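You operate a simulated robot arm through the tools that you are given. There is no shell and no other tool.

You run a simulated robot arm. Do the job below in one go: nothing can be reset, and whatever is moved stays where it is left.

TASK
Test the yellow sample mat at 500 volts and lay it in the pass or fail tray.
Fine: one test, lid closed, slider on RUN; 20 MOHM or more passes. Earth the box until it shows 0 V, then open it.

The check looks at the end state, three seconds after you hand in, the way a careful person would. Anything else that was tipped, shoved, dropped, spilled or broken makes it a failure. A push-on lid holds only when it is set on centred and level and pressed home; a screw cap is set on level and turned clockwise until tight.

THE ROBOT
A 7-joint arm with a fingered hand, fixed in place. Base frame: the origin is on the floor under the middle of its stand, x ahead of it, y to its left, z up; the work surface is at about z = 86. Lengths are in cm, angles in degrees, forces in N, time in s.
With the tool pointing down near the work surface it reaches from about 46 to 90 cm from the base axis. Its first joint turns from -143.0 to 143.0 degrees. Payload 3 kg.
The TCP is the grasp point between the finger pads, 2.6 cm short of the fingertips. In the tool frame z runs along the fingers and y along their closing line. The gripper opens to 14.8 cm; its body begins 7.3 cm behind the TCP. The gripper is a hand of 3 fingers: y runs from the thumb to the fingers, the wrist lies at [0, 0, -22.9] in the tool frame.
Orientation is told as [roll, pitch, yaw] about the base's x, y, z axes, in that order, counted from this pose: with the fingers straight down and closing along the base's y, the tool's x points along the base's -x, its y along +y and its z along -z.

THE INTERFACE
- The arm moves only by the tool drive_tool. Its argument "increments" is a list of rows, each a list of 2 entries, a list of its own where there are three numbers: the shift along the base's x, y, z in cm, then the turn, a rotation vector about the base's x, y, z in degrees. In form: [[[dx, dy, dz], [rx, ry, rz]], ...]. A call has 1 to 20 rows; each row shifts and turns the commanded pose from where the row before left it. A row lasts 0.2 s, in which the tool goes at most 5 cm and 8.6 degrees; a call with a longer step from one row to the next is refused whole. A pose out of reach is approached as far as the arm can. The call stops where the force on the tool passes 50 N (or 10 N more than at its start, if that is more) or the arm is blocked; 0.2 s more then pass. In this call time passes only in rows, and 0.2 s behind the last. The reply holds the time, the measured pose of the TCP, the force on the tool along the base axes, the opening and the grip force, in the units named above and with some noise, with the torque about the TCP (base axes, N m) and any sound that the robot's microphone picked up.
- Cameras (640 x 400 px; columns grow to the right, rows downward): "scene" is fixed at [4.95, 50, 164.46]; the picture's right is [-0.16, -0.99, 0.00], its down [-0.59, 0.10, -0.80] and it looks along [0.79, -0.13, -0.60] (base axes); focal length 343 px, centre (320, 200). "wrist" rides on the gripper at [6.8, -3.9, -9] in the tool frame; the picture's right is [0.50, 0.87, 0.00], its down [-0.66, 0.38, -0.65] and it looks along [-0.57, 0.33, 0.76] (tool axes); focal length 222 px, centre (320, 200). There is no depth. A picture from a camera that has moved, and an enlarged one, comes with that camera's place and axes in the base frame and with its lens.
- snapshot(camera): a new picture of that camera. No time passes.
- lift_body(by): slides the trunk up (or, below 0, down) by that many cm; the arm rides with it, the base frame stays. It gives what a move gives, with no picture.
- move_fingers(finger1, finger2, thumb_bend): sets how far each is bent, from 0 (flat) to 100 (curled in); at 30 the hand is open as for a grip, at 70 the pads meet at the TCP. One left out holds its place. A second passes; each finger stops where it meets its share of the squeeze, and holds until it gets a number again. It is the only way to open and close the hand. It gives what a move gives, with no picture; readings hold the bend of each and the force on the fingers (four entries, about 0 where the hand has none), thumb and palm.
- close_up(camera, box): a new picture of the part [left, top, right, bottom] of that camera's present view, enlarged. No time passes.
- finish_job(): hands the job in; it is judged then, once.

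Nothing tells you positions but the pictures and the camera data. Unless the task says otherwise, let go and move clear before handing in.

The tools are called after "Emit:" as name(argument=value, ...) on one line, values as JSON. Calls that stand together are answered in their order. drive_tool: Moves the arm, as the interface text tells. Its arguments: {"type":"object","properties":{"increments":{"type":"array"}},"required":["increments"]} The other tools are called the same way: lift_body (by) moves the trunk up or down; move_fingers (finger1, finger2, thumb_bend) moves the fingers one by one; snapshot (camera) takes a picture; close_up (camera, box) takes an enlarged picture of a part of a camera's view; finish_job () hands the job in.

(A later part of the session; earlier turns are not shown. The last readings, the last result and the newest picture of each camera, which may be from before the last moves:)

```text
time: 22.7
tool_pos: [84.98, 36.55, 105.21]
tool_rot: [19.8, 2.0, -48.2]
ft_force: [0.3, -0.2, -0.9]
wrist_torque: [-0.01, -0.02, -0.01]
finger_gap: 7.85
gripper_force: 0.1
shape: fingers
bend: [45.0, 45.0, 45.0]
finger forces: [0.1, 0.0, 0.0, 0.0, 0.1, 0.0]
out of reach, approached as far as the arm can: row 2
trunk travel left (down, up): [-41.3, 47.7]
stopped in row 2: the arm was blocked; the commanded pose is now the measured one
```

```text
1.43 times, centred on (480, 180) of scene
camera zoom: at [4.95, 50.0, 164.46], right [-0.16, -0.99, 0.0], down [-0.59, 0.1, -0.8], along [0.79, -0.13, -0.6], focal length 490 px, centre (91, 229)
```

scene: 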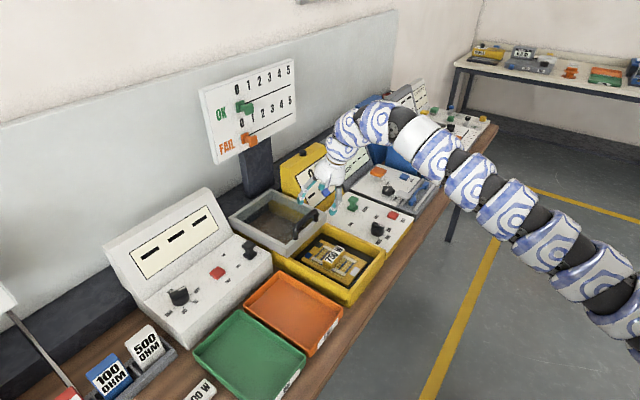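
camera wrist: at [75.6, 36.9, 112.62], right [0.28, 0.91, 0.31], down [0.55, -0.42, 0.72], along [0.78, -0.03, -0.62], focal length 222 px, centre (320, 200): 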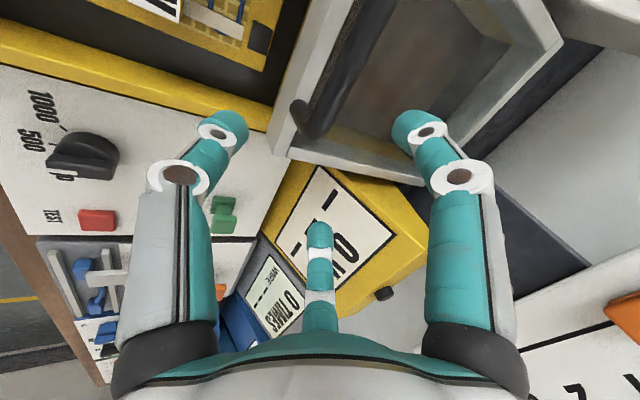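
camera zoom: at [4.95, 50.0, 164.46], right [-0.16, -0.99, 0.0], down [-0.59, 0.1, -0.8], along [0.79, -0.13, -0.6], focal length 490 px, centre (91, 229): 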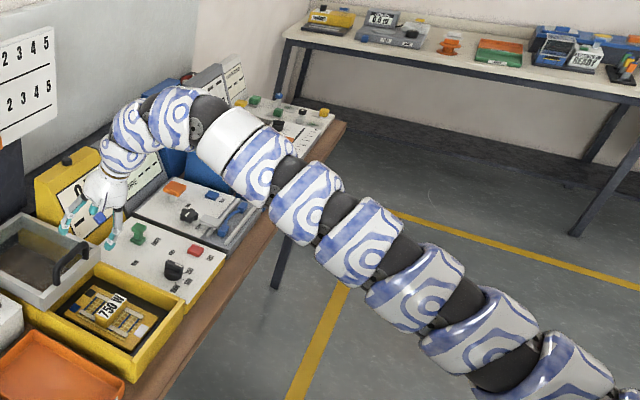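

The arm is close to full stretch, so more tilt should bring the wrist inward. I'll back off a little, tilt about 10° more, and approach the handle again.

Emit:
drive_tool(increments=[[[-2.5, -0.8, 0.5], [0, 0, 0]], [[-2.5, -0.8, 0], [3.54, -3.54, 1]], [[0, 0, 0], [3.54, -3.54, 1]]])

Emit:
drive_tool(increments=[[[0.5, 3, 0], [0, 0, 0]], [[0.8, 3, 0], [0, 0, 0]]])

```text
time: 23.5
tool_pos: [80.08, 34.87, 105.83]
tool_rot: [29.9, 2.5, -45.9]
ft_force: [2.2, -2.6, -0.1]
wrist_torque: [0.19, 0.14, 0.14]
finger_gap: 7.85
gripper_force: 0.1
shape: fingers
bend: [45.0, 45.0, 45.0]
finger forces: [0.0, 0.1, 0.0, 0.0, 0.1, 0.1]
trunk travel left (down, up): [-41.3, 47.7]
```

```text
time: 24.1
tool_pos: [81.24, 40.95, 105.63]
tool_rot: [29.8, 2.4, -45.8]
ft_force: [-0.2, 0.6, 0.3]
wrist_torque: [0.0, -0.01, 0.0]
finger_gap: 7.86
gripper_force: 0.0
shape: fingers
bend: [45.0, 45.0, 45.0]
finger forces: [0.0, 0.1, 0.0, 0.0, 0.1, 0.0]
trunk travel left (down, up): [-41.3, 47.7]
```

That worked. I'll check with both cameras where the fingers are relative to the handle.

Emit:
snapshot(camera="wrist")

Emit:
close_up(camera="scene", box=[225, 145, 385, 255])

```text
taken
camera wrist: at [71.06, 40.1, 111.86], right [0.2, 0.87, 0.45], down [0.48, -0.49, 0.73], along [0.85, 0.07, -0.52], focal length 222 px, centre (320, 200)
```

wrist: 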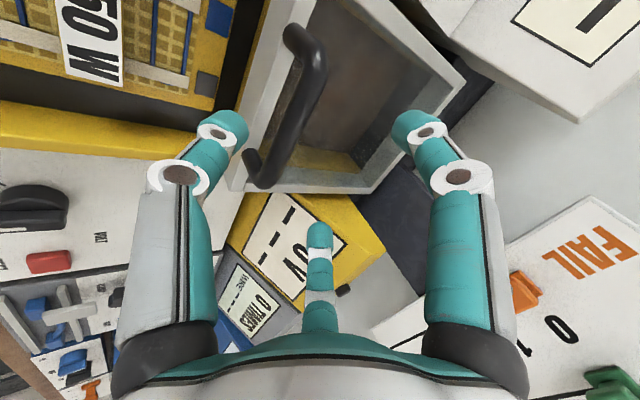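

```text
3.64 times, centred on (305, 200) of scene
camera zoom: at [4.95, 50.0, 164.46], right [-0.16, -0.99, 0.0], down [-0.59, 0.1, -0.8], along [0.79, -0.13, -0.6], focal length 1246 px, centre (374, 200)
```

zoom: 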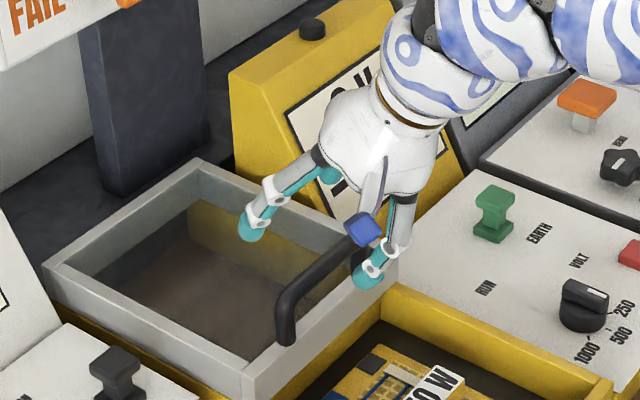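

The handle lies between thumb and fingers in plan, but at this tilt the thumb tip would reach the lid frame. I'll lay the thumb flat out of the way and use the two fingers as a hook behind the bar.

Emit:
move_fingers(thumb_bend=5, finger1=45, finger2=45)

Emit:
drive_tool(increments=[[[0.7, 0.7, 0], [0, 0, 0]], [[0.6, 0.6, 0], [0, 0, 0]]])

Emit:
snapshot(camera="wrist")

Emit:
close_up(camera="scene", box=[225, 145, 385, 255])

```text
time: 25.1
tool_pos: [81.32, 40.96, 105.78]
tool_rot: [29.9, 2.3, -45.9]
ft_force: [-0.7, -0.6, -0.3]
wrist_torque: [0.02, 0.01, 0.01]
finger_gap: 13.08
gripper_force: 0.0
shape: fingers
bend: [45.0, 45.0, 5.0]
finger forces: [0.0, 0.0, 0.0, 0.0, 0.0, 0.1]
trunk travel left (down, up): [-41.3, 47.7]
```

```text
time: 25.7
tool_pos: [82.7, 42.36, 105.69]
tool_rot: [29.9, 2.2, -45.7]
ft_force: [-0.2, 0.4, 0.4]
wrist_torque: [-0.01, -0.01, 0.0]
finger_gap: 13.08
gripper_force: 0.1
shape: fingers
bend: [45.0, 45.0, 5.0]
finger forces: [0.0, 0.1, 0.1, 0.0, 0.1, 0.1]
trunk travel left (down, up): [-41.3, 47.7]
```

```text
taken
camera wrist: at [72.26, 41.44, 111.93], right [0.2, 0.87, 0.45], down [0.48, -0.49, 0.73], along [0.85, 0.07, -0.51], focal length 222 px, centre (320, 200)
```

wrist: 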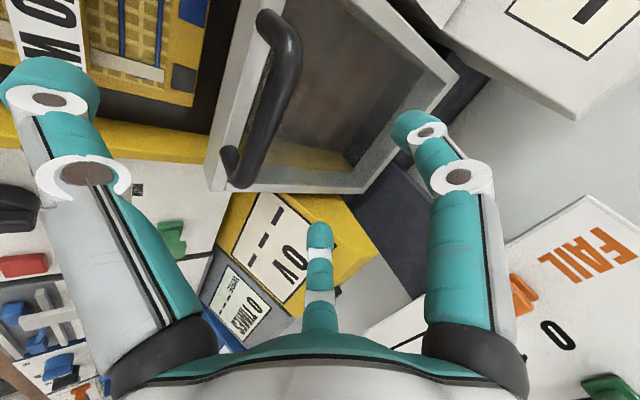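

```text
3.64 times, centred on (305, 200) of scene
camera zoom: at [4.95, 50.0, 164.46], right [-0.16, -0.99, 0.0], down [-0.59, 0.1, -0.8], along [0.79, -0.13, -0.6], focal length 1246 px, centre (374, 200)
```

zoom: 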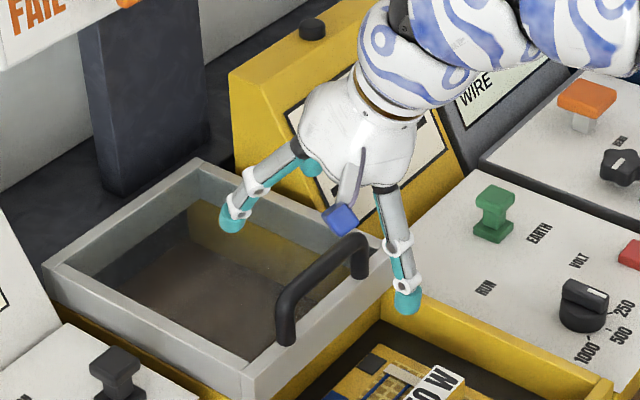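

A straight thumb would dip toward the mat when I lower. I'll try curling the thumb fully in instead and see whether it clears the bar.

Emit:
move_fingers(thumb_bend=100)

Emit:
snapshot(camera="wrist")

Emit:
close_up(camera="scene", box=[225, 145, 385, 255])

```text
time: 26.7
tool_pos: [82.39, 42.47, 105.7]
tool_rot: [29.8, 2.3, -45.9]
ft_force: [0.3, 0.3, 0.0]
wrist_torque: [0.0, 0.01, 0.0]
finger_gap: 5.42
gripper_force: 0.1
shape: fingers
bend: [45.0, 45.0, 100.0]
finger forces: [0.0, 0.1, 0.0, 0.0, 0.0, 0.0]
trunk travel left (down, up): [-41.3, 47.7]
```

```text
taken
camera wrist: at [72.26, 41.43, 111.89], right [0.2, 0.87, 0.45], down [0.48, -0.49, 0.73], along [0.85, 0.07, -0.52], focal length 222 px, centre (320, 200)
```

wrist: 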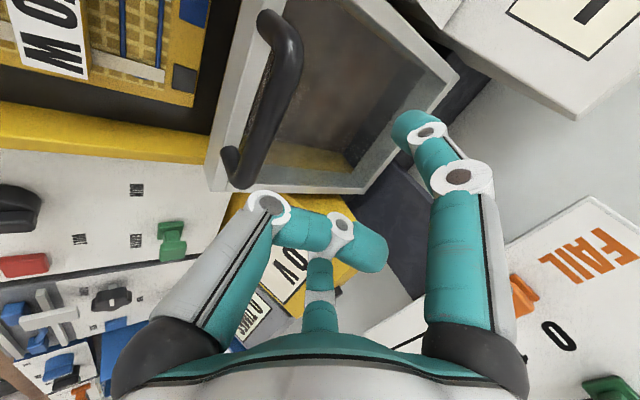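

```text
3.64 times, centred on (305, 200) of scene
camera zoom: at [4.95, 50.0, 164.46], right [-0.16, -0.99, 0.0], down [-0.59, 0.1, -0.8], along [0.79, -0.13, -0.6], focal length 1246 px, centre (374, 200)
```

zoom: 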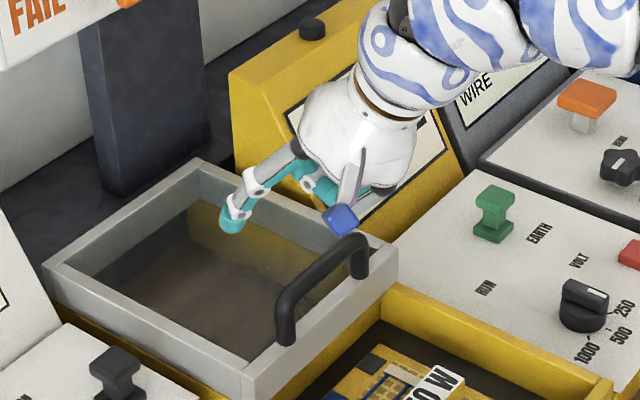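

The fully curled thumb stays behind the grasp point, so the bar can sit under the two fingers. I'll lower so the fingers go behind the bar, to about z 98.9.

Emit:
drive_tool(increments=[[[0, 0, -2], [0, 0, 0]], [[0, 0, -2], [0, 0, 0]], [[0, 0, -2], [0, 0, 0]], [[0, 0, -0.7], [0, 0, 0]]])

Emit:
snapshot(camera="wrist")

Emit:
close_up(camera="scene", box=[225, 145, 385, 255])

```text
time: 27.7
tool_pos: [82.41, 42.51, 99.13]
tool_rot: [29.8, 2.3, -45.7]
ft_force: [-0.1, 0.8, 0.9]
wrist_torque: [0.0, 0.0, 0.05]
finger_gap: 5.46
gripper_force: 0.7
shape: fingers
bend: [45.0, 45.0, 100.0]
finger forces: [0.0, 0.0, 0.0, 0.1, 1.0, 0.0]
trunk travel left (down, up): [-41.3, 47.7]
```

```text
taken
camera wrist: at [72.14, 41.54, 105.27], right [0.2, 0.87, 0.45], down [0.48, -0.49, 0.73], along [0.85, 0.07, -0.52], focal length 222 px, centre (320, 200)
```

wrist: 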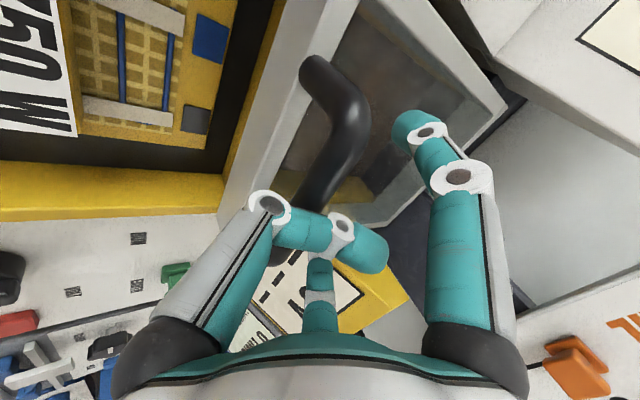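

```text
3.64 times, centred on (305, 200) of scene
camera zoom: at [4.95, 50.0, 164.46], right [-0.16, -0.99, 0.0], down [-0.59, 0.1, -0.8], along [0.79, -0.13, -0.6], focal length 1246 px, centre (374, 200)
```

zoom: 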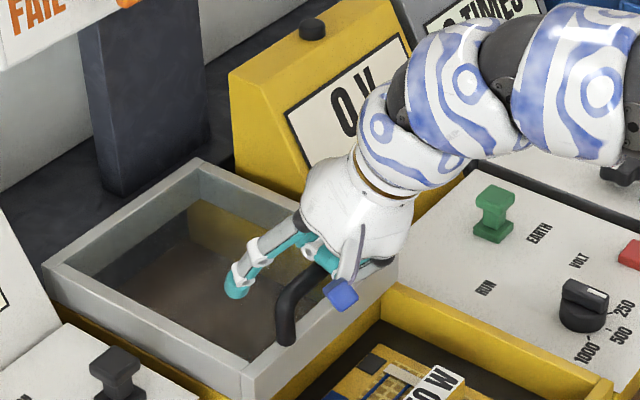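

The fingers are behind the bar and the curled thumb just touches its top. I'll close the two fingers onto the bar.

Emit:
move_fingers(finger1=60, finger2=60)

Emit:
snapshot(camera="wrist")

```text
time: 28.7
tool_pos: [82.47, 42.43, 99.01]
tool_rot: [29.8, 2.4, -45.8]
ft_force: [-1.6, -0.2, 0.7]
wrist_torque: [-0.07, 0.05, -0.01]
finger_gap: 4.2
gripper_force: 0.2
shape: fingers
bend: [60.0, 60.0, 100.0]
finger forces: [0.1, 0.0, 0.0, 0.0, 1.0, 0.1]
trunk travel left (down, up): [-41.3, 47.7]
```

```text
taken
camera wrist: at [72.16, 41.54, 105.27], right [0.2, 0.87, 0.45], down [0.48, -0.49, 0.73], along [0.85, 0.07, -0.52], focal length 222 px, centre (320, 200)
```

wrist: 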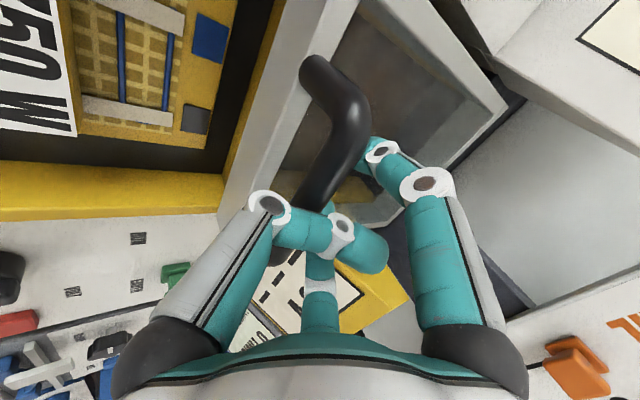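

Both fingertips are tucked behind the bar. I'll pull gently toward the robot (bench-normal direction) a couple of centimetres first.

Emit:
drive_tool(increments=[[[-0.5, -0.5, 0], [0, 0, 0]], [[-0.6, -0.6, 0], [0, 0, 0]], [[-0.6, -0.6, 0], [0, 0, 0]]])

Emit:
snapshot(camera="wrist")

Emit:
close_up(camera="scene", box=[225, 145, 385, 255])

```text
time: 29.5
tool_pos: [80.78, 40.82, 98.9]
tool_rot: [29.8, 2.4, -45.8]
ft_force: [1.5, 0.9, 2.3]
wrist_torque: [-0.01, -0.07, 0.04]
finger_gap: 4.18
gripper_force: 0.7
shape: fingers
bend: [60.0, 59.0, 100.0]
finger forces: [0.7, 1.9, 0.0, 0.1, 0.0, 0.1]
trunk travel left (down, up): [-41.3, 47.7]
```

```text
taken
camera wrist: at [70.53, 39.83, 105.22], right [0.2, 0.87, 0.45], down [0.48, -0.49, 0.73], along [0.85, 0.07, -0.52], focal length 222 px, centre (320, 200)
```

wrist: 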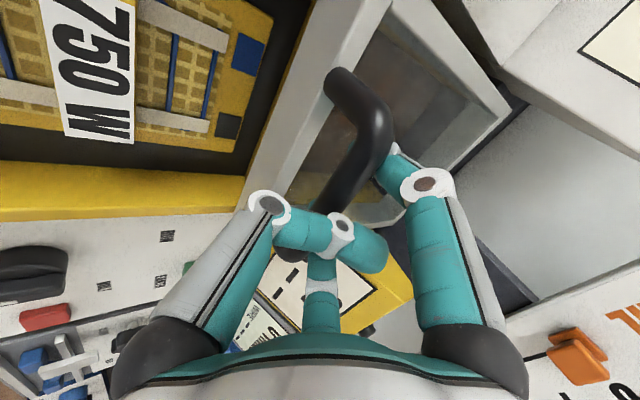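

```text
3.64 times, centred on (305, 200) of scene
camera zoom: at [4.95, 50.0, 164.46], right [-0.16, -0.99, 0.0], down [-0.59, 0.1, -0.8], along [0.79, -0.13, -0.6], focal length 1246 px, centre (374, 200)
```

zoom: 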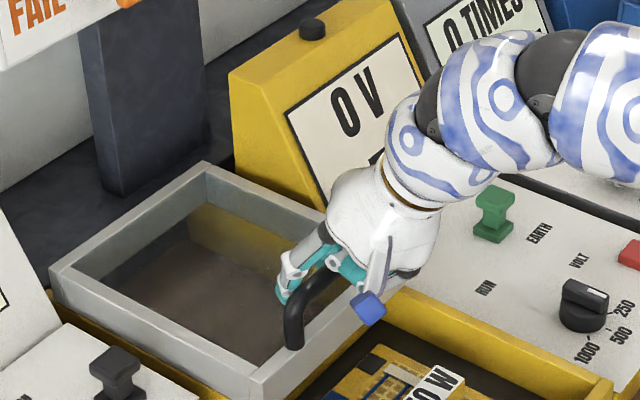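

The lid is sliding with only a newton or two of drag. I'll keep pulling about 11 cm.

Emit:
drive_tool(increments=[[[-0.8, -0.8, 0], [0, 0, 0]], [[-0.8, -0.8, 0], [0, 0, 0]], [[-0.8, -0.8, 0], [0, 0, 0]], [[-0.8, -0.8, 0], [0, 0, 0]], [[-0.8, -0.8, 0], [0, 0, 0]], [[-0.8, -0.8, 0], [0, 0, 0]], [[-0.8, -0.8, 0], [0, 0, 0]], [[-0.8, -0.8, 0], [0, 0, 0]], [[-0.8, -0.8, 0], [0, 0, 0]], [[-0.8, -0.8, 0], [0, 0, 0]]])

Emit:
snapshot(camera="wrist")

Emit:
close_up(camera="scene", box=[225, 145, 425, 315])

```text
time: 31.7
tool_pos: [72.84, 32.69, 99.17]
tool_rot: [29.9, 2.2, -45.8]
ft_force: [-0.7, 2.1, 2.5]
wrist_torque: [-0.03, -0.06, 0.05]
finger_gap: 4.15
gripper_force: 1.5
shape: fingers
bend: [60.0, 60.0, 100.0]
finger forces: [0.8, 1.9, 0.1, 0.0, 0.0, 0.0]
trunk travel left (down, up): [-41.3, 47.7]
```

```text
taken
camera wrist: at [62.55, 31.74, 105.35], right [0.2, 0.87, 0.45], down [0.48, -0.49, 0.73], along [0.85, 0.07, -0.52], focal length 222 px, centre (320, 200)
```

wrist: 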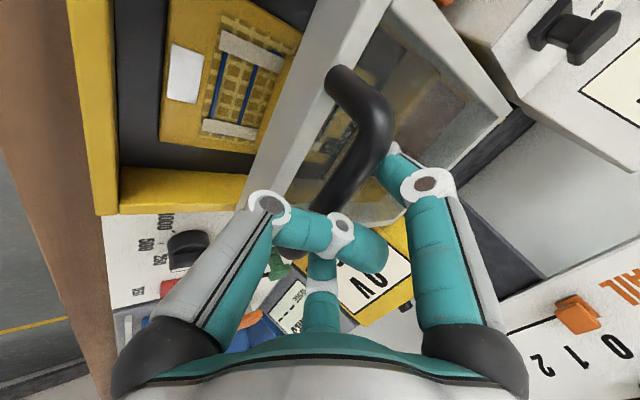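

```text
2.35 times, centred on (325, 230) of scene
camera zoom: at [4.95, 50.0, 164.46], right [-0.16, -0.99, 0.0], down [-0.59, 0.1, -0.8], along [0.79, -0.13, -0.6], focal length 806 px, centre (308, 129)
```

zoom: 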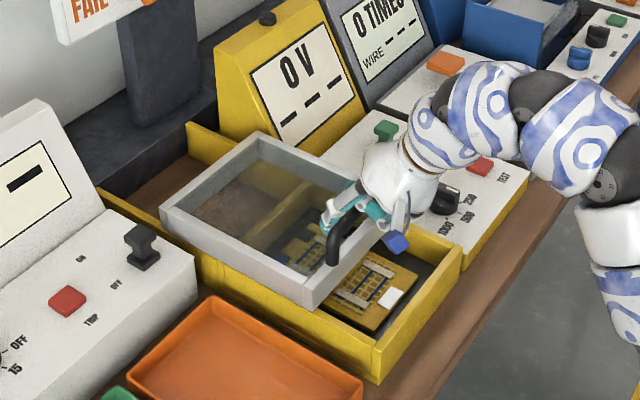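

The lid covers a bit over half the mat. I'll continue about 5.7 cm and check the remaining gap.

Emit:
drive_tool(increments=[[[-0.8, -0.8, 0], [0, 0, 0]], [[-0.8, -0.8, 0], [0, 0, 0]], [[-0.8, -0.8, 0], [0, 0, 0]], [[-0.8, -0.8, 0], [0, 0, 0]], [[-0.8, -0.8, 0], [0, 0, 0]]])

Emit:
snapshot(camera="wrist")

Emit:
close_up(camera="scene", box=[225, 145, 425, 315])

```text
time: 32.9
tool_pos: [70.83, 29.9, 98.88]
tool_rot: [29.8, 2.1, -45.8]
ft_force: [1.8, 1.3, 0.9]
wrist_torque: [-0.04, -0.01, 0.02]
finger_gap: 4.18
gripper_force: 0.8
shape: fingers
bend: [60.0, 60.0, 100.0]
finger forces: [0.4, 1.3, 0.1, 0.0, 0.1, 0.0]
out of reach, approached as far as the arm can: row 3, 4, 5
trunk travel left (down, up): [-41.3, 47.7]
```

```text
taken
camera wrist: at [60.53, 28.99, 105.06], right [0.2, 0.87, 0.45], down [0.48, -0.49, 0.73], along [0.85, 0.07, -0.52], focal length 222 px, centre (320, 200)
```

wrist: 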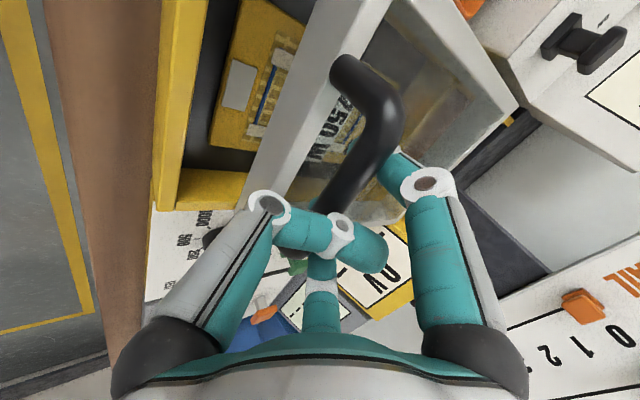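

```text
2.35 times, centred on (325, 230) of scene
camera zoom: at [4.95, 50.0, 164.46], right [-0.16, -0.99, 0.0], down [-0.59, 0.1, -0.8], along [0.79, -0.13, -0.6], focal length 806 px, centre (308, 129)
```

zoom: 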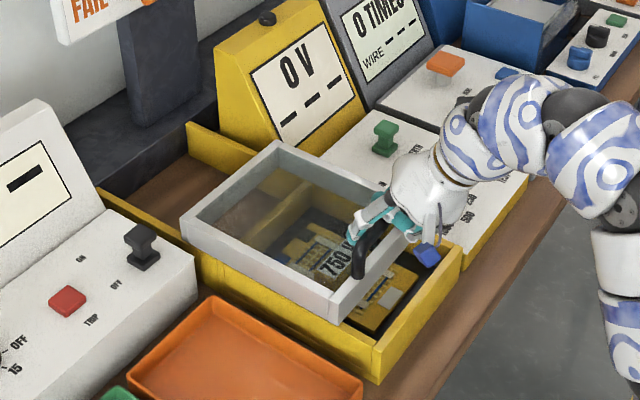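

The arm cannot fold further inward at this trunk height, with about 5 cm of lid travel left. I'll release the bar, rise, straighten the tool, and raise the trunk so the arm comes from higher.

Emit:
move_fingers(finger1=42, finger2=42)

Emit:
drive_tool(increments=[[[0.3, 0.3, 1.5], [0, 0, 0]], [[0, 0, 2], [0, 0, 0]], [[0, 0, 2], [0, 0, 0]], [[0, 0, 2], [-3.54, 3.54, 0]], [[0, 0, 1], [-3.54, 3.54, 0]], [[0, 0, 0], [-3.54, 3.54, 0]]])

Emit:
snapshot(camera="scene")

```text
time: 33.9
tool_pos: [70.8, 29.91, 98.87]
tool_rot: [29.8, 2.3, -45.9]
ft_force: [0.4, -0.4, -0.2]
wrist_torque: [-0.04, 0.0, 0.0]
finger_gap: 5.73
gripper_force: 0.1
shape: fingers
bend: [42.0, 42.0, 100.0]
finger forces: [0.0, 0.0, 0.1, 0.1, 0.0, 0.1]
trunk travel left (down, up): [-41.3, 47.7]
```

```text
time: 35.3
tool_pos: [72.58, 31.33, 106.42]
tool_rot: [14.9, 2.0, -46.4]
ft_force: [-0.1, 0.0, 2.0]
wrist_torque: [-0.04, -0.04, 0.0]
finger_gap: 5.71
gripper_force: 0.0
shape: fingers
bend: [42.0, 42.0, 100.0]
finger forces: [0.1, 0.0, 0.1, 0.1, 0.0, 0.0]
out of reach, approached as far as the arm can: row 1, 2, 3
trunk travel left (down, up): [-41.3, 47.7]
```

```text
taken
```

scene: 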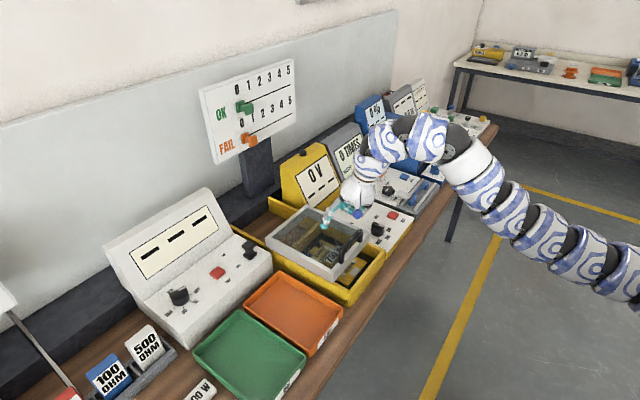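

The hand is clear of the lid. Now I'll raise the trunk 10 cm and bring the arm down by the same, straightening the tool fully.

Emit:
lift_body(by=12)

Emit:
drive_tool(increments=[[[0, 0, -1], [-3.54, 3.54, 0]], [[0, 0, -2], [-3.54, 3.54, 0]], [[0, 0, -3], [-3.54, 3.54, 0]], [[0, 0, -3], [0, 0, 0]], [[0, 0, -2], [0, 0, 0]]])

```text
time: 36.8
tool_pos: [72.63, 31.54, 118.3]
tool_rot: [14.9, 2.0, -46.3]
ft_force: [0.4, 0.2, -0.8]
wrist_torque: [0.02, 0.04, -0.03]
finger_gap: 5.73
gripper_force: 0.2
shape: fingers
bend: [42.0, 42.0, 100.0]
finger forces: [0.1, 0.1, 0.0, 0.0, 0.0, 0.1]
trunk travel left (down, up): [-53.3, 35.7]
```

```text
time: 38.0
tool_pos: [72.58, 31.47, 107.12]
tool_rot: [-0.2, 1.6, -46.7]
ft_force: [0.3, 0.3, -0.2]
wrist_torque: [0.01, 0.03, -0.02]
finger_gap: 5.71
gripper_force: 0.1
shape: fingers
bend: [42.0, 42.0, 100.0]
finger forces: [0.0, 0.0, 0.0, 0.0, 0.0, 0.1]
trunk travel left (down, up): [-53.3, 35.7]
```

No limit hit. I'll raise the trunk another 10 cm while coming back down, then test moving inward.

Emit:
lift_body(by=10)

Emit:
drive_tool(increments=[[[0, 0, -3], [0, 0, 0]], [[0, 0, -3], [0, 0, 0]], [[0, 0, -3], [0, 0, 0]], [[-0.5, -0.5, -1], [0, 0, 0]], [[-1, -1, 0], [0, 0, 0]], [[-1, -1, 0], [0, 0, 0]]])

Emit:
snapshot(camera="wrist")

Emit:
snapshot(camera="scene")

```text
time: 39.4
tool_pos: [72.6, 31.53, 117.15]
tool_rot: [-0.2, 1.5, -46.9]
ft_force: [-0.4, 0.1, 0.3]
wrist_torque: [-0.01, 0.03, -0.01]
finger_gap: 5.75
gripper_force: 0.0
shape: fingers
bend: [42.0, 42.0, 100.0]
finger forces: [0.0, 0.1, 0.0, 0.0, 0.1, 0.0]
trunk travel left (down, up): [-63.3, 25.7]
```

```text
time: 40.8
tool_pos: [70.12, 29.07, 107.3]
tool_rot: [-0.2, 1.7, -46.8]
ft_force: [0.6, 0.7, -0.5]
wrist_torque: [0.01, 0.03, -0.06]
finger_gap: 5.71
gripper_force: 0.1
shape: fingers
bend: [42.0, 42.0, 100.0]
finger forces: [0.0, 0.1, 0.0, 0.0, 0.1, 0.1]
trunk travel left (down, up): [-63.3, 25.7]
```

```text
taken
camera wrist: at [62.76, 31.04, 116.53], right [0.29, 0.96, 0.01], down [0.74, -0.23, 0.63], along [0.61, -0.17, -0.77], focal length 222 px, centre (320, 200)
```

wrist: 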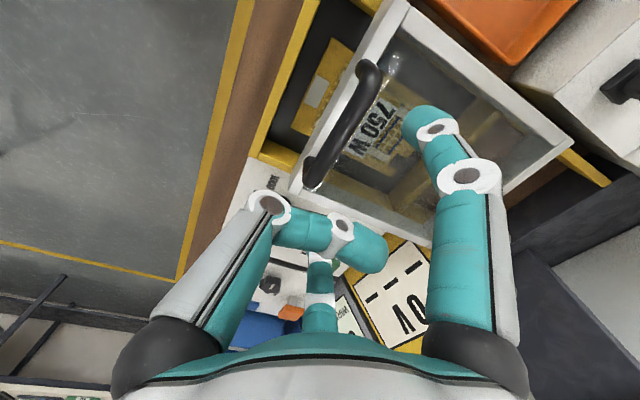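

```text
taken
```

scene: 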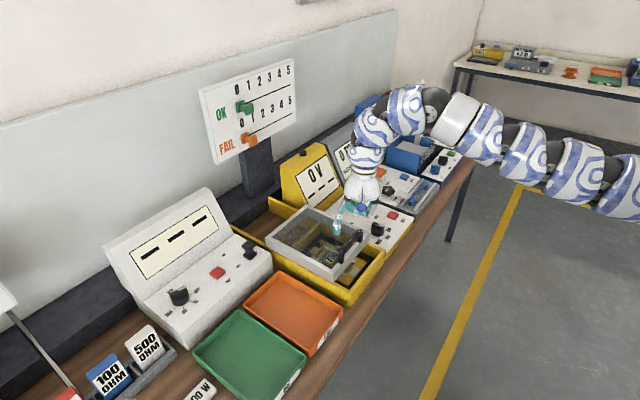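

Inward reach is now fine. The handle bar is at about (70.3, 30.7, 98.9), so I'll open all three digits, centre over it and look.

Emit:
move_fingers(finger1=42, finger2=42, thumb_bend=42)

Emit:
drive_tool(increments=[[[0.4, 1.8, 0], [0, 0, 2]]])

Emit:
snapshot(camera="wrist")

Emit:
close_up(camera="scene", box=[245, 165, 405, 315])

```text
time: 41.8
tool_pos: [70.19, 28.95, 107.19]
tool_rot: [-0.1, 1.7, -46.8]
ft_force: [0.1, 0.0, 0.9]
wrist_torque: [0.0, 0.0, 0.02]
finger_gap: 8.82
gripper_force: 0.0
shape: fingers
bend: [42.0, 42.0, 42.0]
finger forces: [0.0, 0.0, 0.0, 0.0, 0.1, 0.0]
trunk travel left (down, up): [-63.3, 25.7]
```

```text
time: 42.1
tool_pos: [70.55, 30.95, 107.19]
tool_rot: [-0.2, 1.6, -44.8]
ft_force: [-0.3, 0.9, 0.3]
wrist_torque: [0.02, -0.02, 0.02]
finger_gap: 8.83
gripper_force: 0.1
shape: fingers
bend: [42.0, 42.0, 42.0]
finger forces: [0.0, 0.0, 0.1, 0.0, 0.0, 0.0]
trunk travel left (down, up): [-63.3, 25.7]
```

```text
taken
camera wrist: at [63.17, 32.56, 116.44], right [0.26, 0.97, 0.01], down [0.75, -0.2, 0.63], along [0.61, -0.15, -0.77], focal length 222 px, centre (320, 200)
```

wrist: 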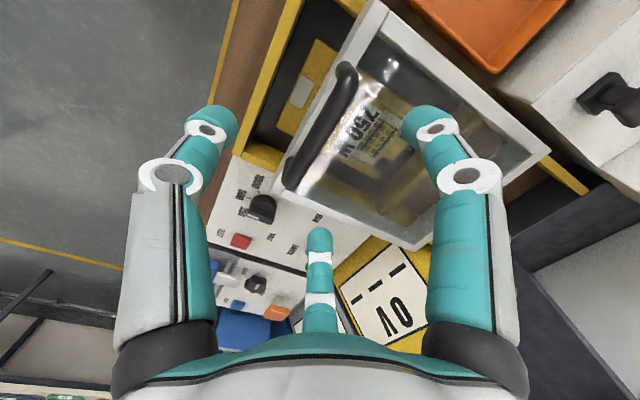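

```text
2.67 times, centred on (325, 240) of scene
camera zoom: at [4.95, 50.0, 164.46], right [-0.16, -0.99, 0.0], down [-0.59, 0.1, -0.8], along [0.79, -0.13, -0.6], focal length 914 px, centre (307, 93)
```

zoom: 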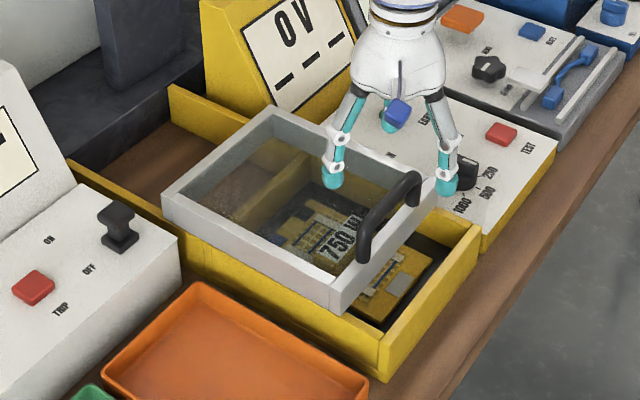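

The bar's centre comes out at (70.4, 30.6), almost exactly under the hand. I'll lower to z 99 and grip it.

Emit:
drive_tool(increments=[[[0, 0, -2.5], [0, 0, 0]], [[0, 0, -2.5], [0, 0, 0]], [[0, 0, -2], [0, 0, 0]], [[0, 0, -1.1], [0, 0, 0]]])

Emit:
move_fingers(finger1=62, finger2=62, thumb_bend=60)

Emit:
snapshot(camera="wrist")

Emit:
close_up(camera="scene", box=[245, 165, 405, 315])

```text
time: 43.1
tool_pos: [70.53, 30.86, 99.12]
tool_rot: [-0.2, 1.6, -44.7]
ft_force: [-0.4, 1.1, -0.7]
wrist_torque: [0.0, -0.01, 0.01]
finger_gap: 8.84
gripper_force: 0.0
shape: fingers
bend: [42.0, 42.0, 42.0]
finger forces: [0.0, 0.1, 0.0, 0.0, 0.0, 0.1]
trunk travel left (down, up): [-63.3, 25.7]
```

```text
time: 44.1
tool_pos: [70.38, 30.91, 99.02]
tool_rot: [-0.2, 1.6, -44.8]
ft_force: [0.4, 0.5, -0.2]
wrist_torque: [-0.01, 0.0, -0.02]
finger_gap: 2.66
gripper_force: 0.1
shape: fingers
bend: [62.0, 62.0, 60.0]
finger forces: [0.0, 0.0, 0.0, 0.0, 0.0, 0.2]
trunk travel left (down, up): [-63.3, 25.7]
```

```text
taken
camera wrist: at [63.12, 32.62, 108.38], right [0.26, 0.97, 0.01], down [0.75, -0.2, 0.63], along [0.62, -0.15, -0.77], focal length 222 px, centre (320, 200)
```

wrist: 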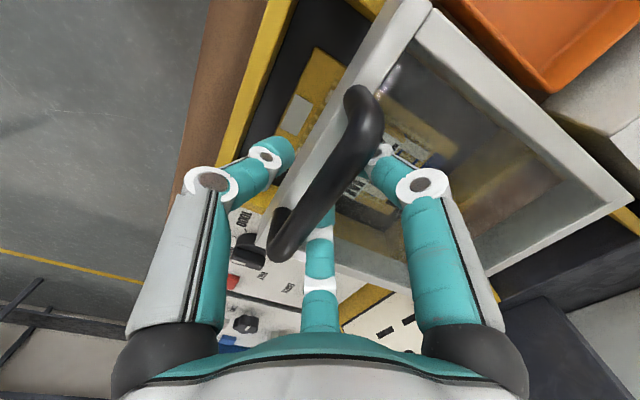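

```text
2.67 times, centred on (325, 240) of scene
camera zoom: at [4.95, 50.0, 164.46], right [-0.16, -0.99, 0.0], down [-0.59, 0.1, -0.8], along [0.79, -0.13, -0.6], focal length 914 px, centre (307, 93)
```

zoom: 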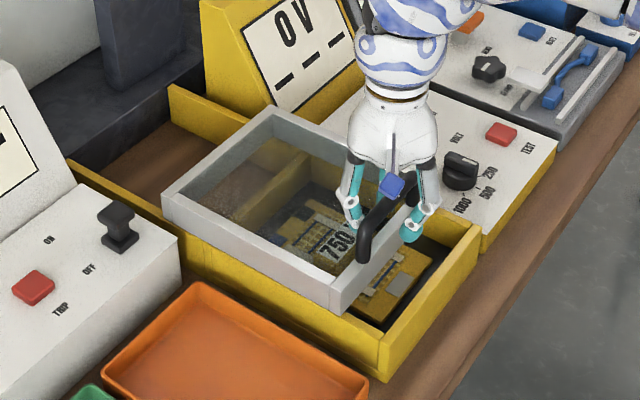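

The bar is between thumb and fingers. I'll pull toward the robot in small steps, about 3.7 cm, watching the force.

Emit:
drive_tool(increments=[[[-0.5, -0.5, 0], [0, 0, 0]], [[-0.5, -0.5, 0], [0, 0, 0]], [[-0.5, -0.5, 0], [0, 0, 0]], [[-0.5, -0.5, 0], [0, 0, 0]], [[-0.5, -0.5, 0], [0, 0, 0]], [[-0.5, -0.5, 0], [0, 0, 0]]])

Emit:
snapshot(camera="wrist")

Emit:
close_up(camera="scene", box=[245, 165, 405, 315])

```text
time: 45.5
tool_pos: [67.58, 27.96, 99.03]
tool_rot: [-0.2, 1.6, -44.7]
ft_force: [1.7, 1.0, -1.3]
wrist_torque: [0.02, 0.03, -0.03]
finger_gap: 2.79
gripper_force: 0.5
shape: fingers
bend: [62.0, 62.0, 60.0]
finger forces: [1.0, 0.8, 0.0, 0.1, 0.1, 0.1]
trunk travel left (down, up): [-63.3, 25.7]
```

```text
taken
camera wrist: at [60.15, 29.68, 108.4], right [0.26, 0.97, 0.01], down [0.75, -0.2, 0.63], along [0.61, -0.15, -0.77], focal length 222 px, centre (320, 200)
```

wrist: 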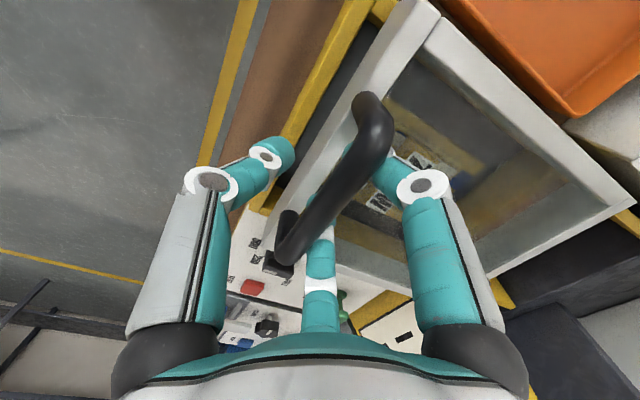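

```text
2.67 times, centred on (325, 240) of scene
camera zoom: at [4.95, 50.0, 164.46], right [-0.16, -0.99, 0.0], down [-0.59, 0.1, -0.8], along [0.79, -0.13, -0.6], focal length 914 px, centre (307, 93)
```

zoom: 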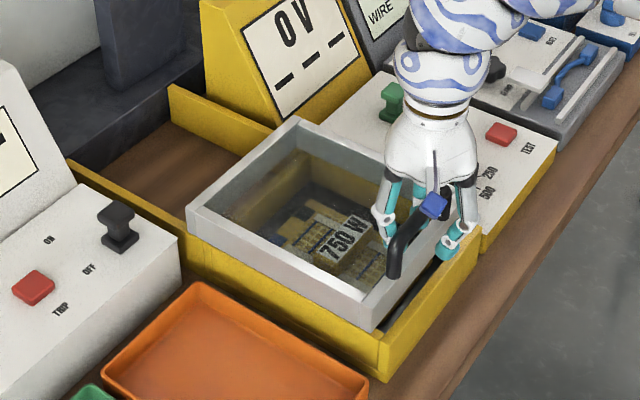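

About 1.5–2 cm remains. I'll continue with smaller steps until the lid meets its stop.

Emit:
drive_tool(increments=[[[-0.3, -0.3, 0], [0, 0, 0]], [[-0.3, -0.3, 0], [0, 0, 0]], [[-0.3, -0.3, 0], [0, 0, 0]]])

Emit:
close_up(camera="scene", box=[245, 165, 405, 315])

```text
time: 46.1
tool_pos: [63.53, 30.64, 97.11]
tool_rot: [0.3, 8.3, -43.2]
ft_force: [14.5, -9.6, 39.7]
wrist_torque: [-0.17, -0.35, 0.12]
finger_gap: 1.71
gripper_force: 26.7
shape: fingers
bend: [79.0, 83.0, 60.0]
finger forces: [18.0, 35.8, 0.0, 0.0, 0.1, 0.0]
trunk travel left (down, up): [-63.3, 25.7]
stopped in row 2: the force on the tool passed its limit at 79 N (the readings are from after the stop); the commanded pose is now the measured one
```

```text
2.67 times, centred on (325, 240) of scene
camera zoom: at [4.95, 50.0, 164.46], right [-0.16, -0.99, 0.0], down [-0.59, 0.1, -0.8], along [0.79, -0.13, -0.6], focal length 914 px, centre (307, 93)
```

zoom: 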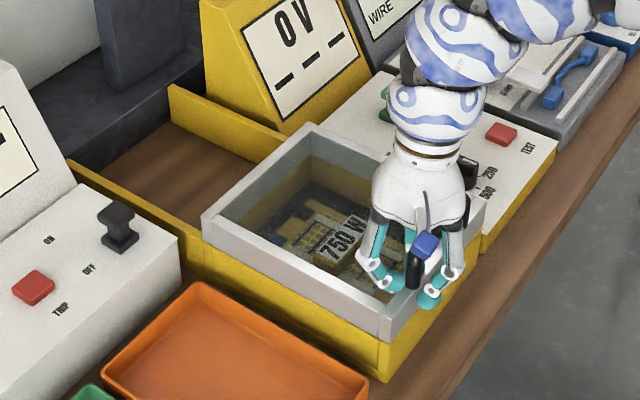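

The arm made an unexpected jump sideways and down and now presses on the lid with about 40 N. I'll relieve it by lifting straight up slightly, then check.

Emit:
drive_tool(increments=[[[0, 0, 0.8], [0, 0, 0]], [[0, 0, 0.7], [0, 0, 0]]])

Emit:
snapshot(camera="wrist")

Emit:
snapshot(camera="scene")

```text
time: 46.7
tool_pos: [63.05, 30.83, 98.22]
tool_rot: [0.0, 8.6, -43.0]
ft_force: [7.6, -10.3, 18.4]
wrist_torque: [-0.41, -0.3, 0.03]
finger_gap: 2.59
gripper_force: 15.9
shape: fingers
bend: [62.0, 73.0, 60.0]
finger forces: [0.0, 31.0, 0.1, 0.0, 0.0, 0.1]
trunk travel left (down, up): [-63.3, 25.7]
```

```text
taken
camera wrist: at [56.44, 31.61, 108.24], right [0.23, 0.97, 0.07], down [0.8, -0.23, 0.55], along [0.55, -0.07, -0.83], focal length 222 px, centre (320, 200)
```

wrist: 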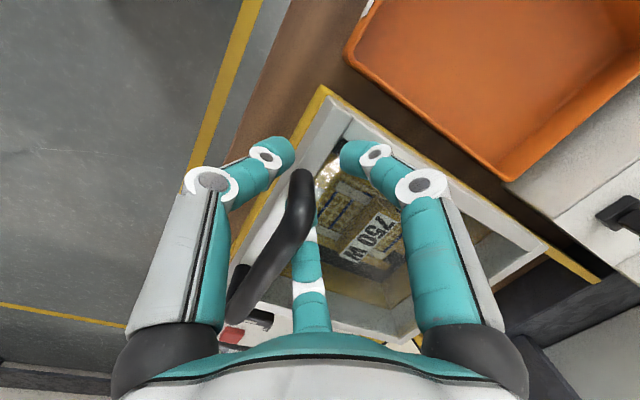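

```text
taken
```

scene: 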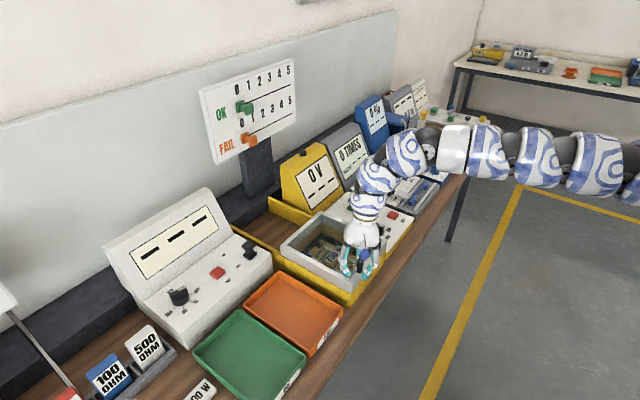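

Finger 2 is still pressed against the bar. I'll open all digits to release it and then rise clear.

Emit:
move_fingers(finger1=45, finger2=45, thumb_bend=45)

Emit:
drive_tool(increments=[[[0, 0, 1], [0, 0, 0]], [[0, 0, 2], [0, 0, 0]], [[0, 0, 2], [0, 0, 0]], [[0, 0, 2], [0, 0, 0]]])

Emit:
snapshot(camera="wrist")

Emit:
close_up(camera="scene", box=[245, 165, 405, 315])

```text
time: 47.7
tool_pos: [63.01, 30.96, 98.24]
tool_rot: [-0.1, 8.6, -42.8]
ft_force: [-1.7, -0.7, 8.0]
wrist_torque: [-0.09, -0.13, -0.02]
finger_gap: 7.81
gripper_force: 4.2
shape: fingers
bend: [45.0, 76.0, 45.0]
finger forces: [0.1, 9.1, 0.1, 0.1, 0.0, 0.1]
trunk travel left (down, up): [-63.3, 25.7]
```

```text
time: 48.7
tool_pos: [63.3, 31.21, 105.32]
tool_rot: [-0.4, 8.7, -43.0]
ft_force: [0.4, -0.2, -0.8]
wrist_torque: [0.03, -0.03, 0.03]
finger_gap: 7.81
gripper_force: 0.1
shape: fingers
bend: [45.0, 45.0, 45.0]
finger forces: [0.1, 0.0, 0.1, 0.0, 0.0, 0.0]
out of reach, approached as far as the arm can: row 4
trunk travel left (down, up): [-63.3, 25.7]
```

```text
taken
camera wrist: at [56.79, 31.91, 115.32], right [0.23, 0.97, 0.07], down [0.81, -0.23, 0.55], along [0.55, -0.07, -0.83], focal length 222 px, centre (320, 200)
```

wrist: 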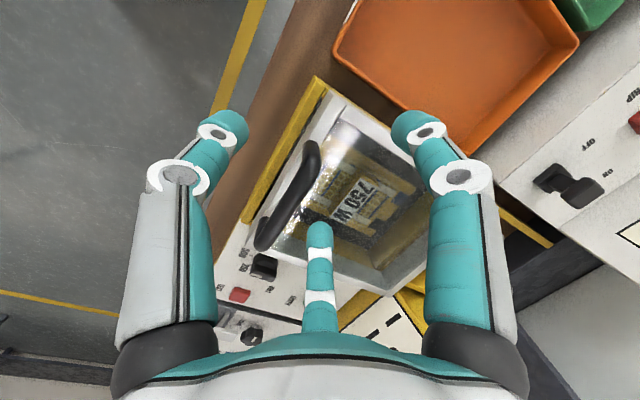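

```text
2.67 times, centred on (325, 240) of scene
camera zoom: at [4.95, 50.0, 164.46], right [-0.16, -0.99, 0.0], down [-0.59, 0.1, -0.8], along [0.79, -0.13, -0.6], focal length 914 px, centre (307, 93)
```

zoom: 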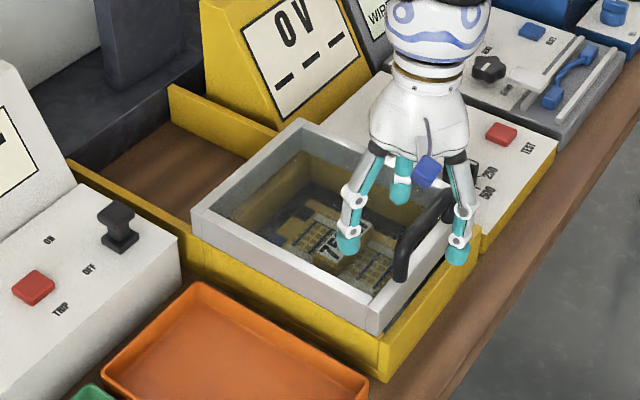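

The lid is still properly on its rails and just over a centimetre short of closed. I'll raise the trunk more to get away from the inner reach limit and level the tool again.

Emit:
lift_body(by=12)

Emit:
drive_tool(increments=[[[0.5, -0.5, -1], [-3, -3, 0]], [[0.5, -0.5, -2], [-2.9, -2.9, 0]], [[0.5, -0.5, -2], [0, 0, 0]]])

```text
time: 50.2
tool_pos: [63.48, 31.09, 117.39]
tool_rot: [-0.3, 8.6, -43.1]
ft_force: [-0.8, 0.2, -0.5]
wrist_torque: [0.03, 0.0, 0.02]
finger_gap: 7.82
gripper_force: 0.1
shape: fingers
bend: [45.0, 45.0, 45.0]
finger forces: [0.0, 0.0, 0.0, 0.0, 0.0, 0.0]
trunk travel left (down, up): [-75.3, 13.7]
```

```text
time: 51.0
tool_pos: [64.82, 29.6, 112.23]
tool_rot: [-0.6, 0.2, -43.0]
ft_force: [0.4, -0.4, -0.6]
wrist_torque: [-0.03, 0.02, -0.01]
finger_gap: 7.84
gripper_force: 0.1
shape: fingers
bend: [45.0, 45.0, 45.0]
finger forces: [0.0, 0.0, 0.0, 0.1, 0.0, 0.0]
trunk travel left (down, up): [-75.3, 13.7]
```

Level again with no limit warnings. I'll move over the handle's present centre (about 66.8, 27.4) at z 107 and look.

Emit:
drive_tool(increments=[[[0.7, -0.7, -2], [0, 0, -1]], [[0.8, -0.7, -2], [0, 0, -1]], [[0.7, -0.6, -1.2], [0, 0, 0]]])

Emit:
snapshot(camera="wrist")

Emit:
close_up(camera="wrist", box=[220, 60, 420, 260])

Emit:
close_up(camera="scene", box=[245, 165, 405, 315])

```text
time: 51.8
tool_pos: [67.18, 27.52, 107.2]
tool_rot: [-0.6, 0.3, -45.1]
ft_force: [-0.2, 0.0, 0.6]
wrist_torque: [-0.01, -0.01, -0.02]
finger_gap: 7.84
gripper_force: 0.0
shape: fingers
bend: [45.0, 45.0, 45.0]
finger forces: [0.0, 0.0, 0.0, 0.0, 0.1, 0.1]
trunk travel left (down, up): [-75.3, 13.7]
```

```text
taken
camera wrist: at [59.72, 29.59, 116.28], right [0.26, 0.97, -0.01], down [0.74, -0.19, 0.65], along [0.62, -0.17, -0.76], focal length 222 px, centre (320, 200)
```

wrist: 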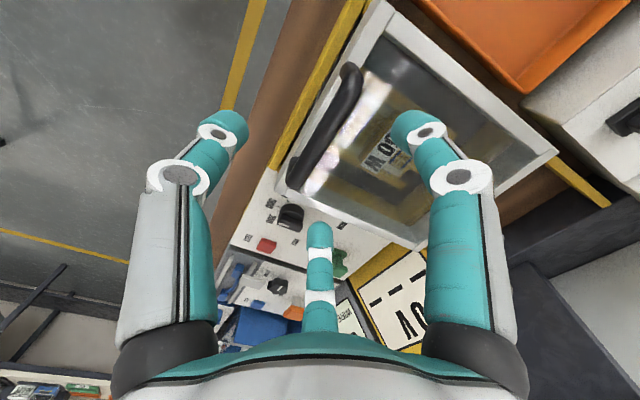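

```text
2.00 times, centred on (320, 160) of wrist
camera zoom: at [59.72, 29.59, 116.28], right [0.26, 0.97, -0.01], down [0.74, -0.19, 0.65], along [0.62, -0.17, -0.76], focal length 444 px, centre (320, 280)
```

zoom: 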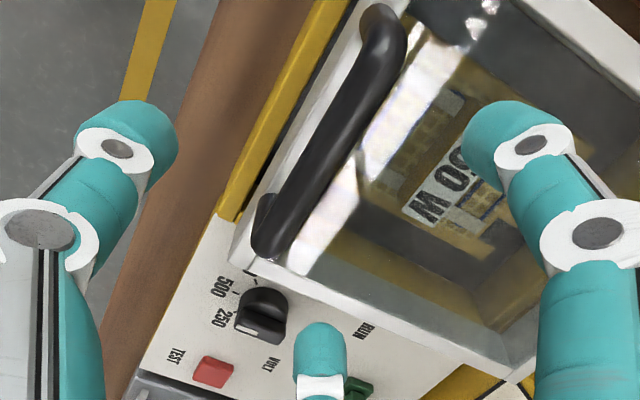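

```text
2.67 times, centred on (325, 240) of scene
camera zoom: at [4.95, 50.0, 164.46], right [-0.16, -0.99, 0.0], down [-0.59, 0.1, -0.8], along [0.79, -0.13, -0.6], focal length 914 px, centre (307, 93)
```

zoom: 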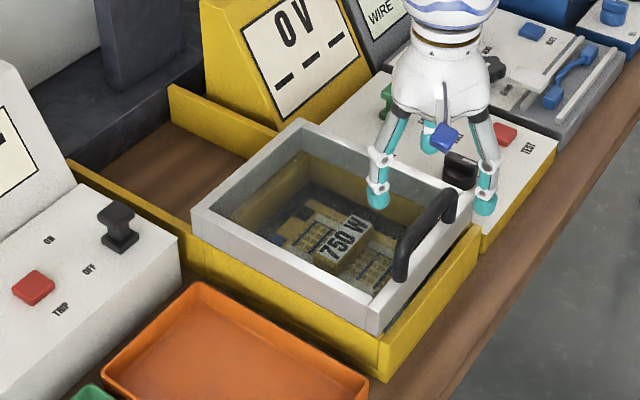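

The bar is under the hand and about 1 cm of box front is still showing. I'll lower, grip again, and pull the last bit in tiny steps.

Emit:
drive_tool(increments=[[[0, 0, -2.5], [0, 0, 0]], [[0, 0, -2.5], [0, 0, 0]], [[0, 0, -2], [0, 0, 0]], [[0, 0, -1], [0, 0, 0]]])

Emit:
move_fingers(finger1=62, finger2=62, thumb_bend=58)

Emit:
drive_tool(increments=[[[-0.2, -0.2, 0], [0, 0, 0]], [[-0.2, -0.2, 0], [0, 0, 0]]])

Emit:
close_up(camera="scene", box=[245, 165, 405, 315])

```text
time: 52.8
tool_pos: [67.25, 27.53, 99.1]
tool_rot: [-0.6, 0.4, -45.0]
ft_force: [1.0, 0.0, 0.9]
wrist_torque: [0.01, -0.01, 0.03]
finger_gap: 7.8
gripper_force: 0.1
shape: fingers
bend: [45.0, 45.0, 45.0]
finger forces: [0.0, 0.0, 0.0, 0.0, 0.0, 0.0]
trunk travel left (down, up): [-75.3, 13.7]
```

```text
time: 53.8
tool_pos: [67.2, 27.59, 99.06]
tool_rot: [-0.6, 0.3, -45.0]
ft_force: [0.0, 0.6, 0.6]
wrist_torque: [-0.02, -0.02, 0.0]
finger_gap: 3.19
gripper_force: 0.0
shape: fingers
bend: [62.0, 62.0, 57.0]
finger forces: [0.0, 0.0, 0.1, 0.0, 0.0, 0.1]
trunk travel left (down, up): [-75.3, 13.7]
```

```text
time: 54.4
tool_pos: [66.71, 27.19, 99.0]
tool_rot: [-0.5, 0.4, -45.1]
ft_force: [1.0, 1.3, -0.4]
wrist_torque: [0.01, -0.01, -0.03]
finger_gap: 3.26
gripper_force: 0.3
shape: fingers
bend: [62.0, 62.0, 57.0]
finger forces: [0.9, 1.1, 0.0, 0.1, 0.0, 0.0]
trunk travel left (down, up): [-75.3, 13.7]
```

```text
2.67 times, centred on (325, 240) of scene
camera zoom: at [4.95, 50.0, 164.46], right [-0.16, -0.99, 0.0], down [-0.59, 0.1, -0.8], along [0.79, -0.13, -0.6], focal length 914 px, centre (307, 93)
```

zoom: 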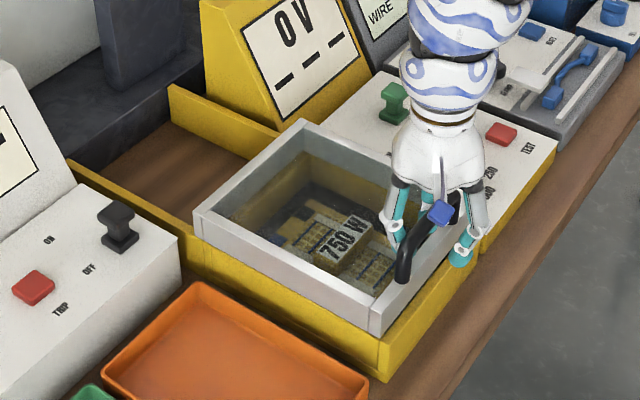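

Both fingers are pulling lightly and the lid follows. I'll continue in 0.3 cm steps.

Emit:
drive_tool(increments=[[[-0.2, -0.2, 0], [0, 0, 0]], [[-0.2, -0.2, 0], [0, 0, 0]], [[-0.2, -0.2, 0], [0, 0, 0]]])

Emit:
close_up(camera="scene", box=[305, 225, 405, 315])

Emit:
snapshot(camera="wrist")

```text
time: 55.2
tool_pos: [66.01, 26.77, 98.93]
tool_rot: [-0.5, 0.2, -45.0]
ft_force: [1.0, 0.4, -0.5]
wrist_torque: [0.02, -0.01, 0.01]
finger_gap: 3.25
gripper_force: 1.0
shape: fingers
bend: [62.0, 62.0, 57.0]
finger forces: [0.7, 1.0, 0.0, 0.0, 0.0, 0.0]
trunk travel left (down, up): [-75.3, 13.7]
```

```text
4.44 times, centred on (355, 270) of scene
camera zoom: at [4.95, 50.0, 164.46], right [-0.16, -0.99, 0.0], down [-0.59, 0.1, -0.8], along [0.79, -0.13, -0.6], focal length 1523 px, centre (164, -111)
```

zoom: 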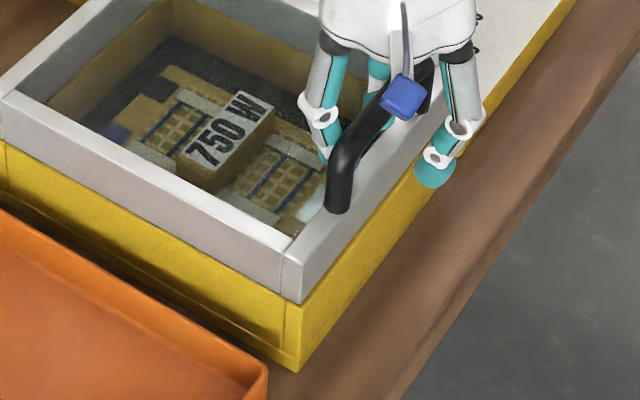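

```text
taken
camera wrist: at [58.59, 28.63, 108.21], right [0.26, 0.97, -0.01], down [0.74, -0.19, 0.65], along [0.62, -0.17, -0.76], focal length 222 px, centre (320, 200)
```

wrist: 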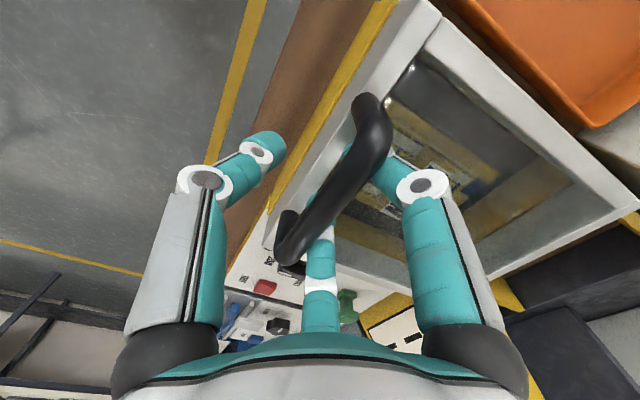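

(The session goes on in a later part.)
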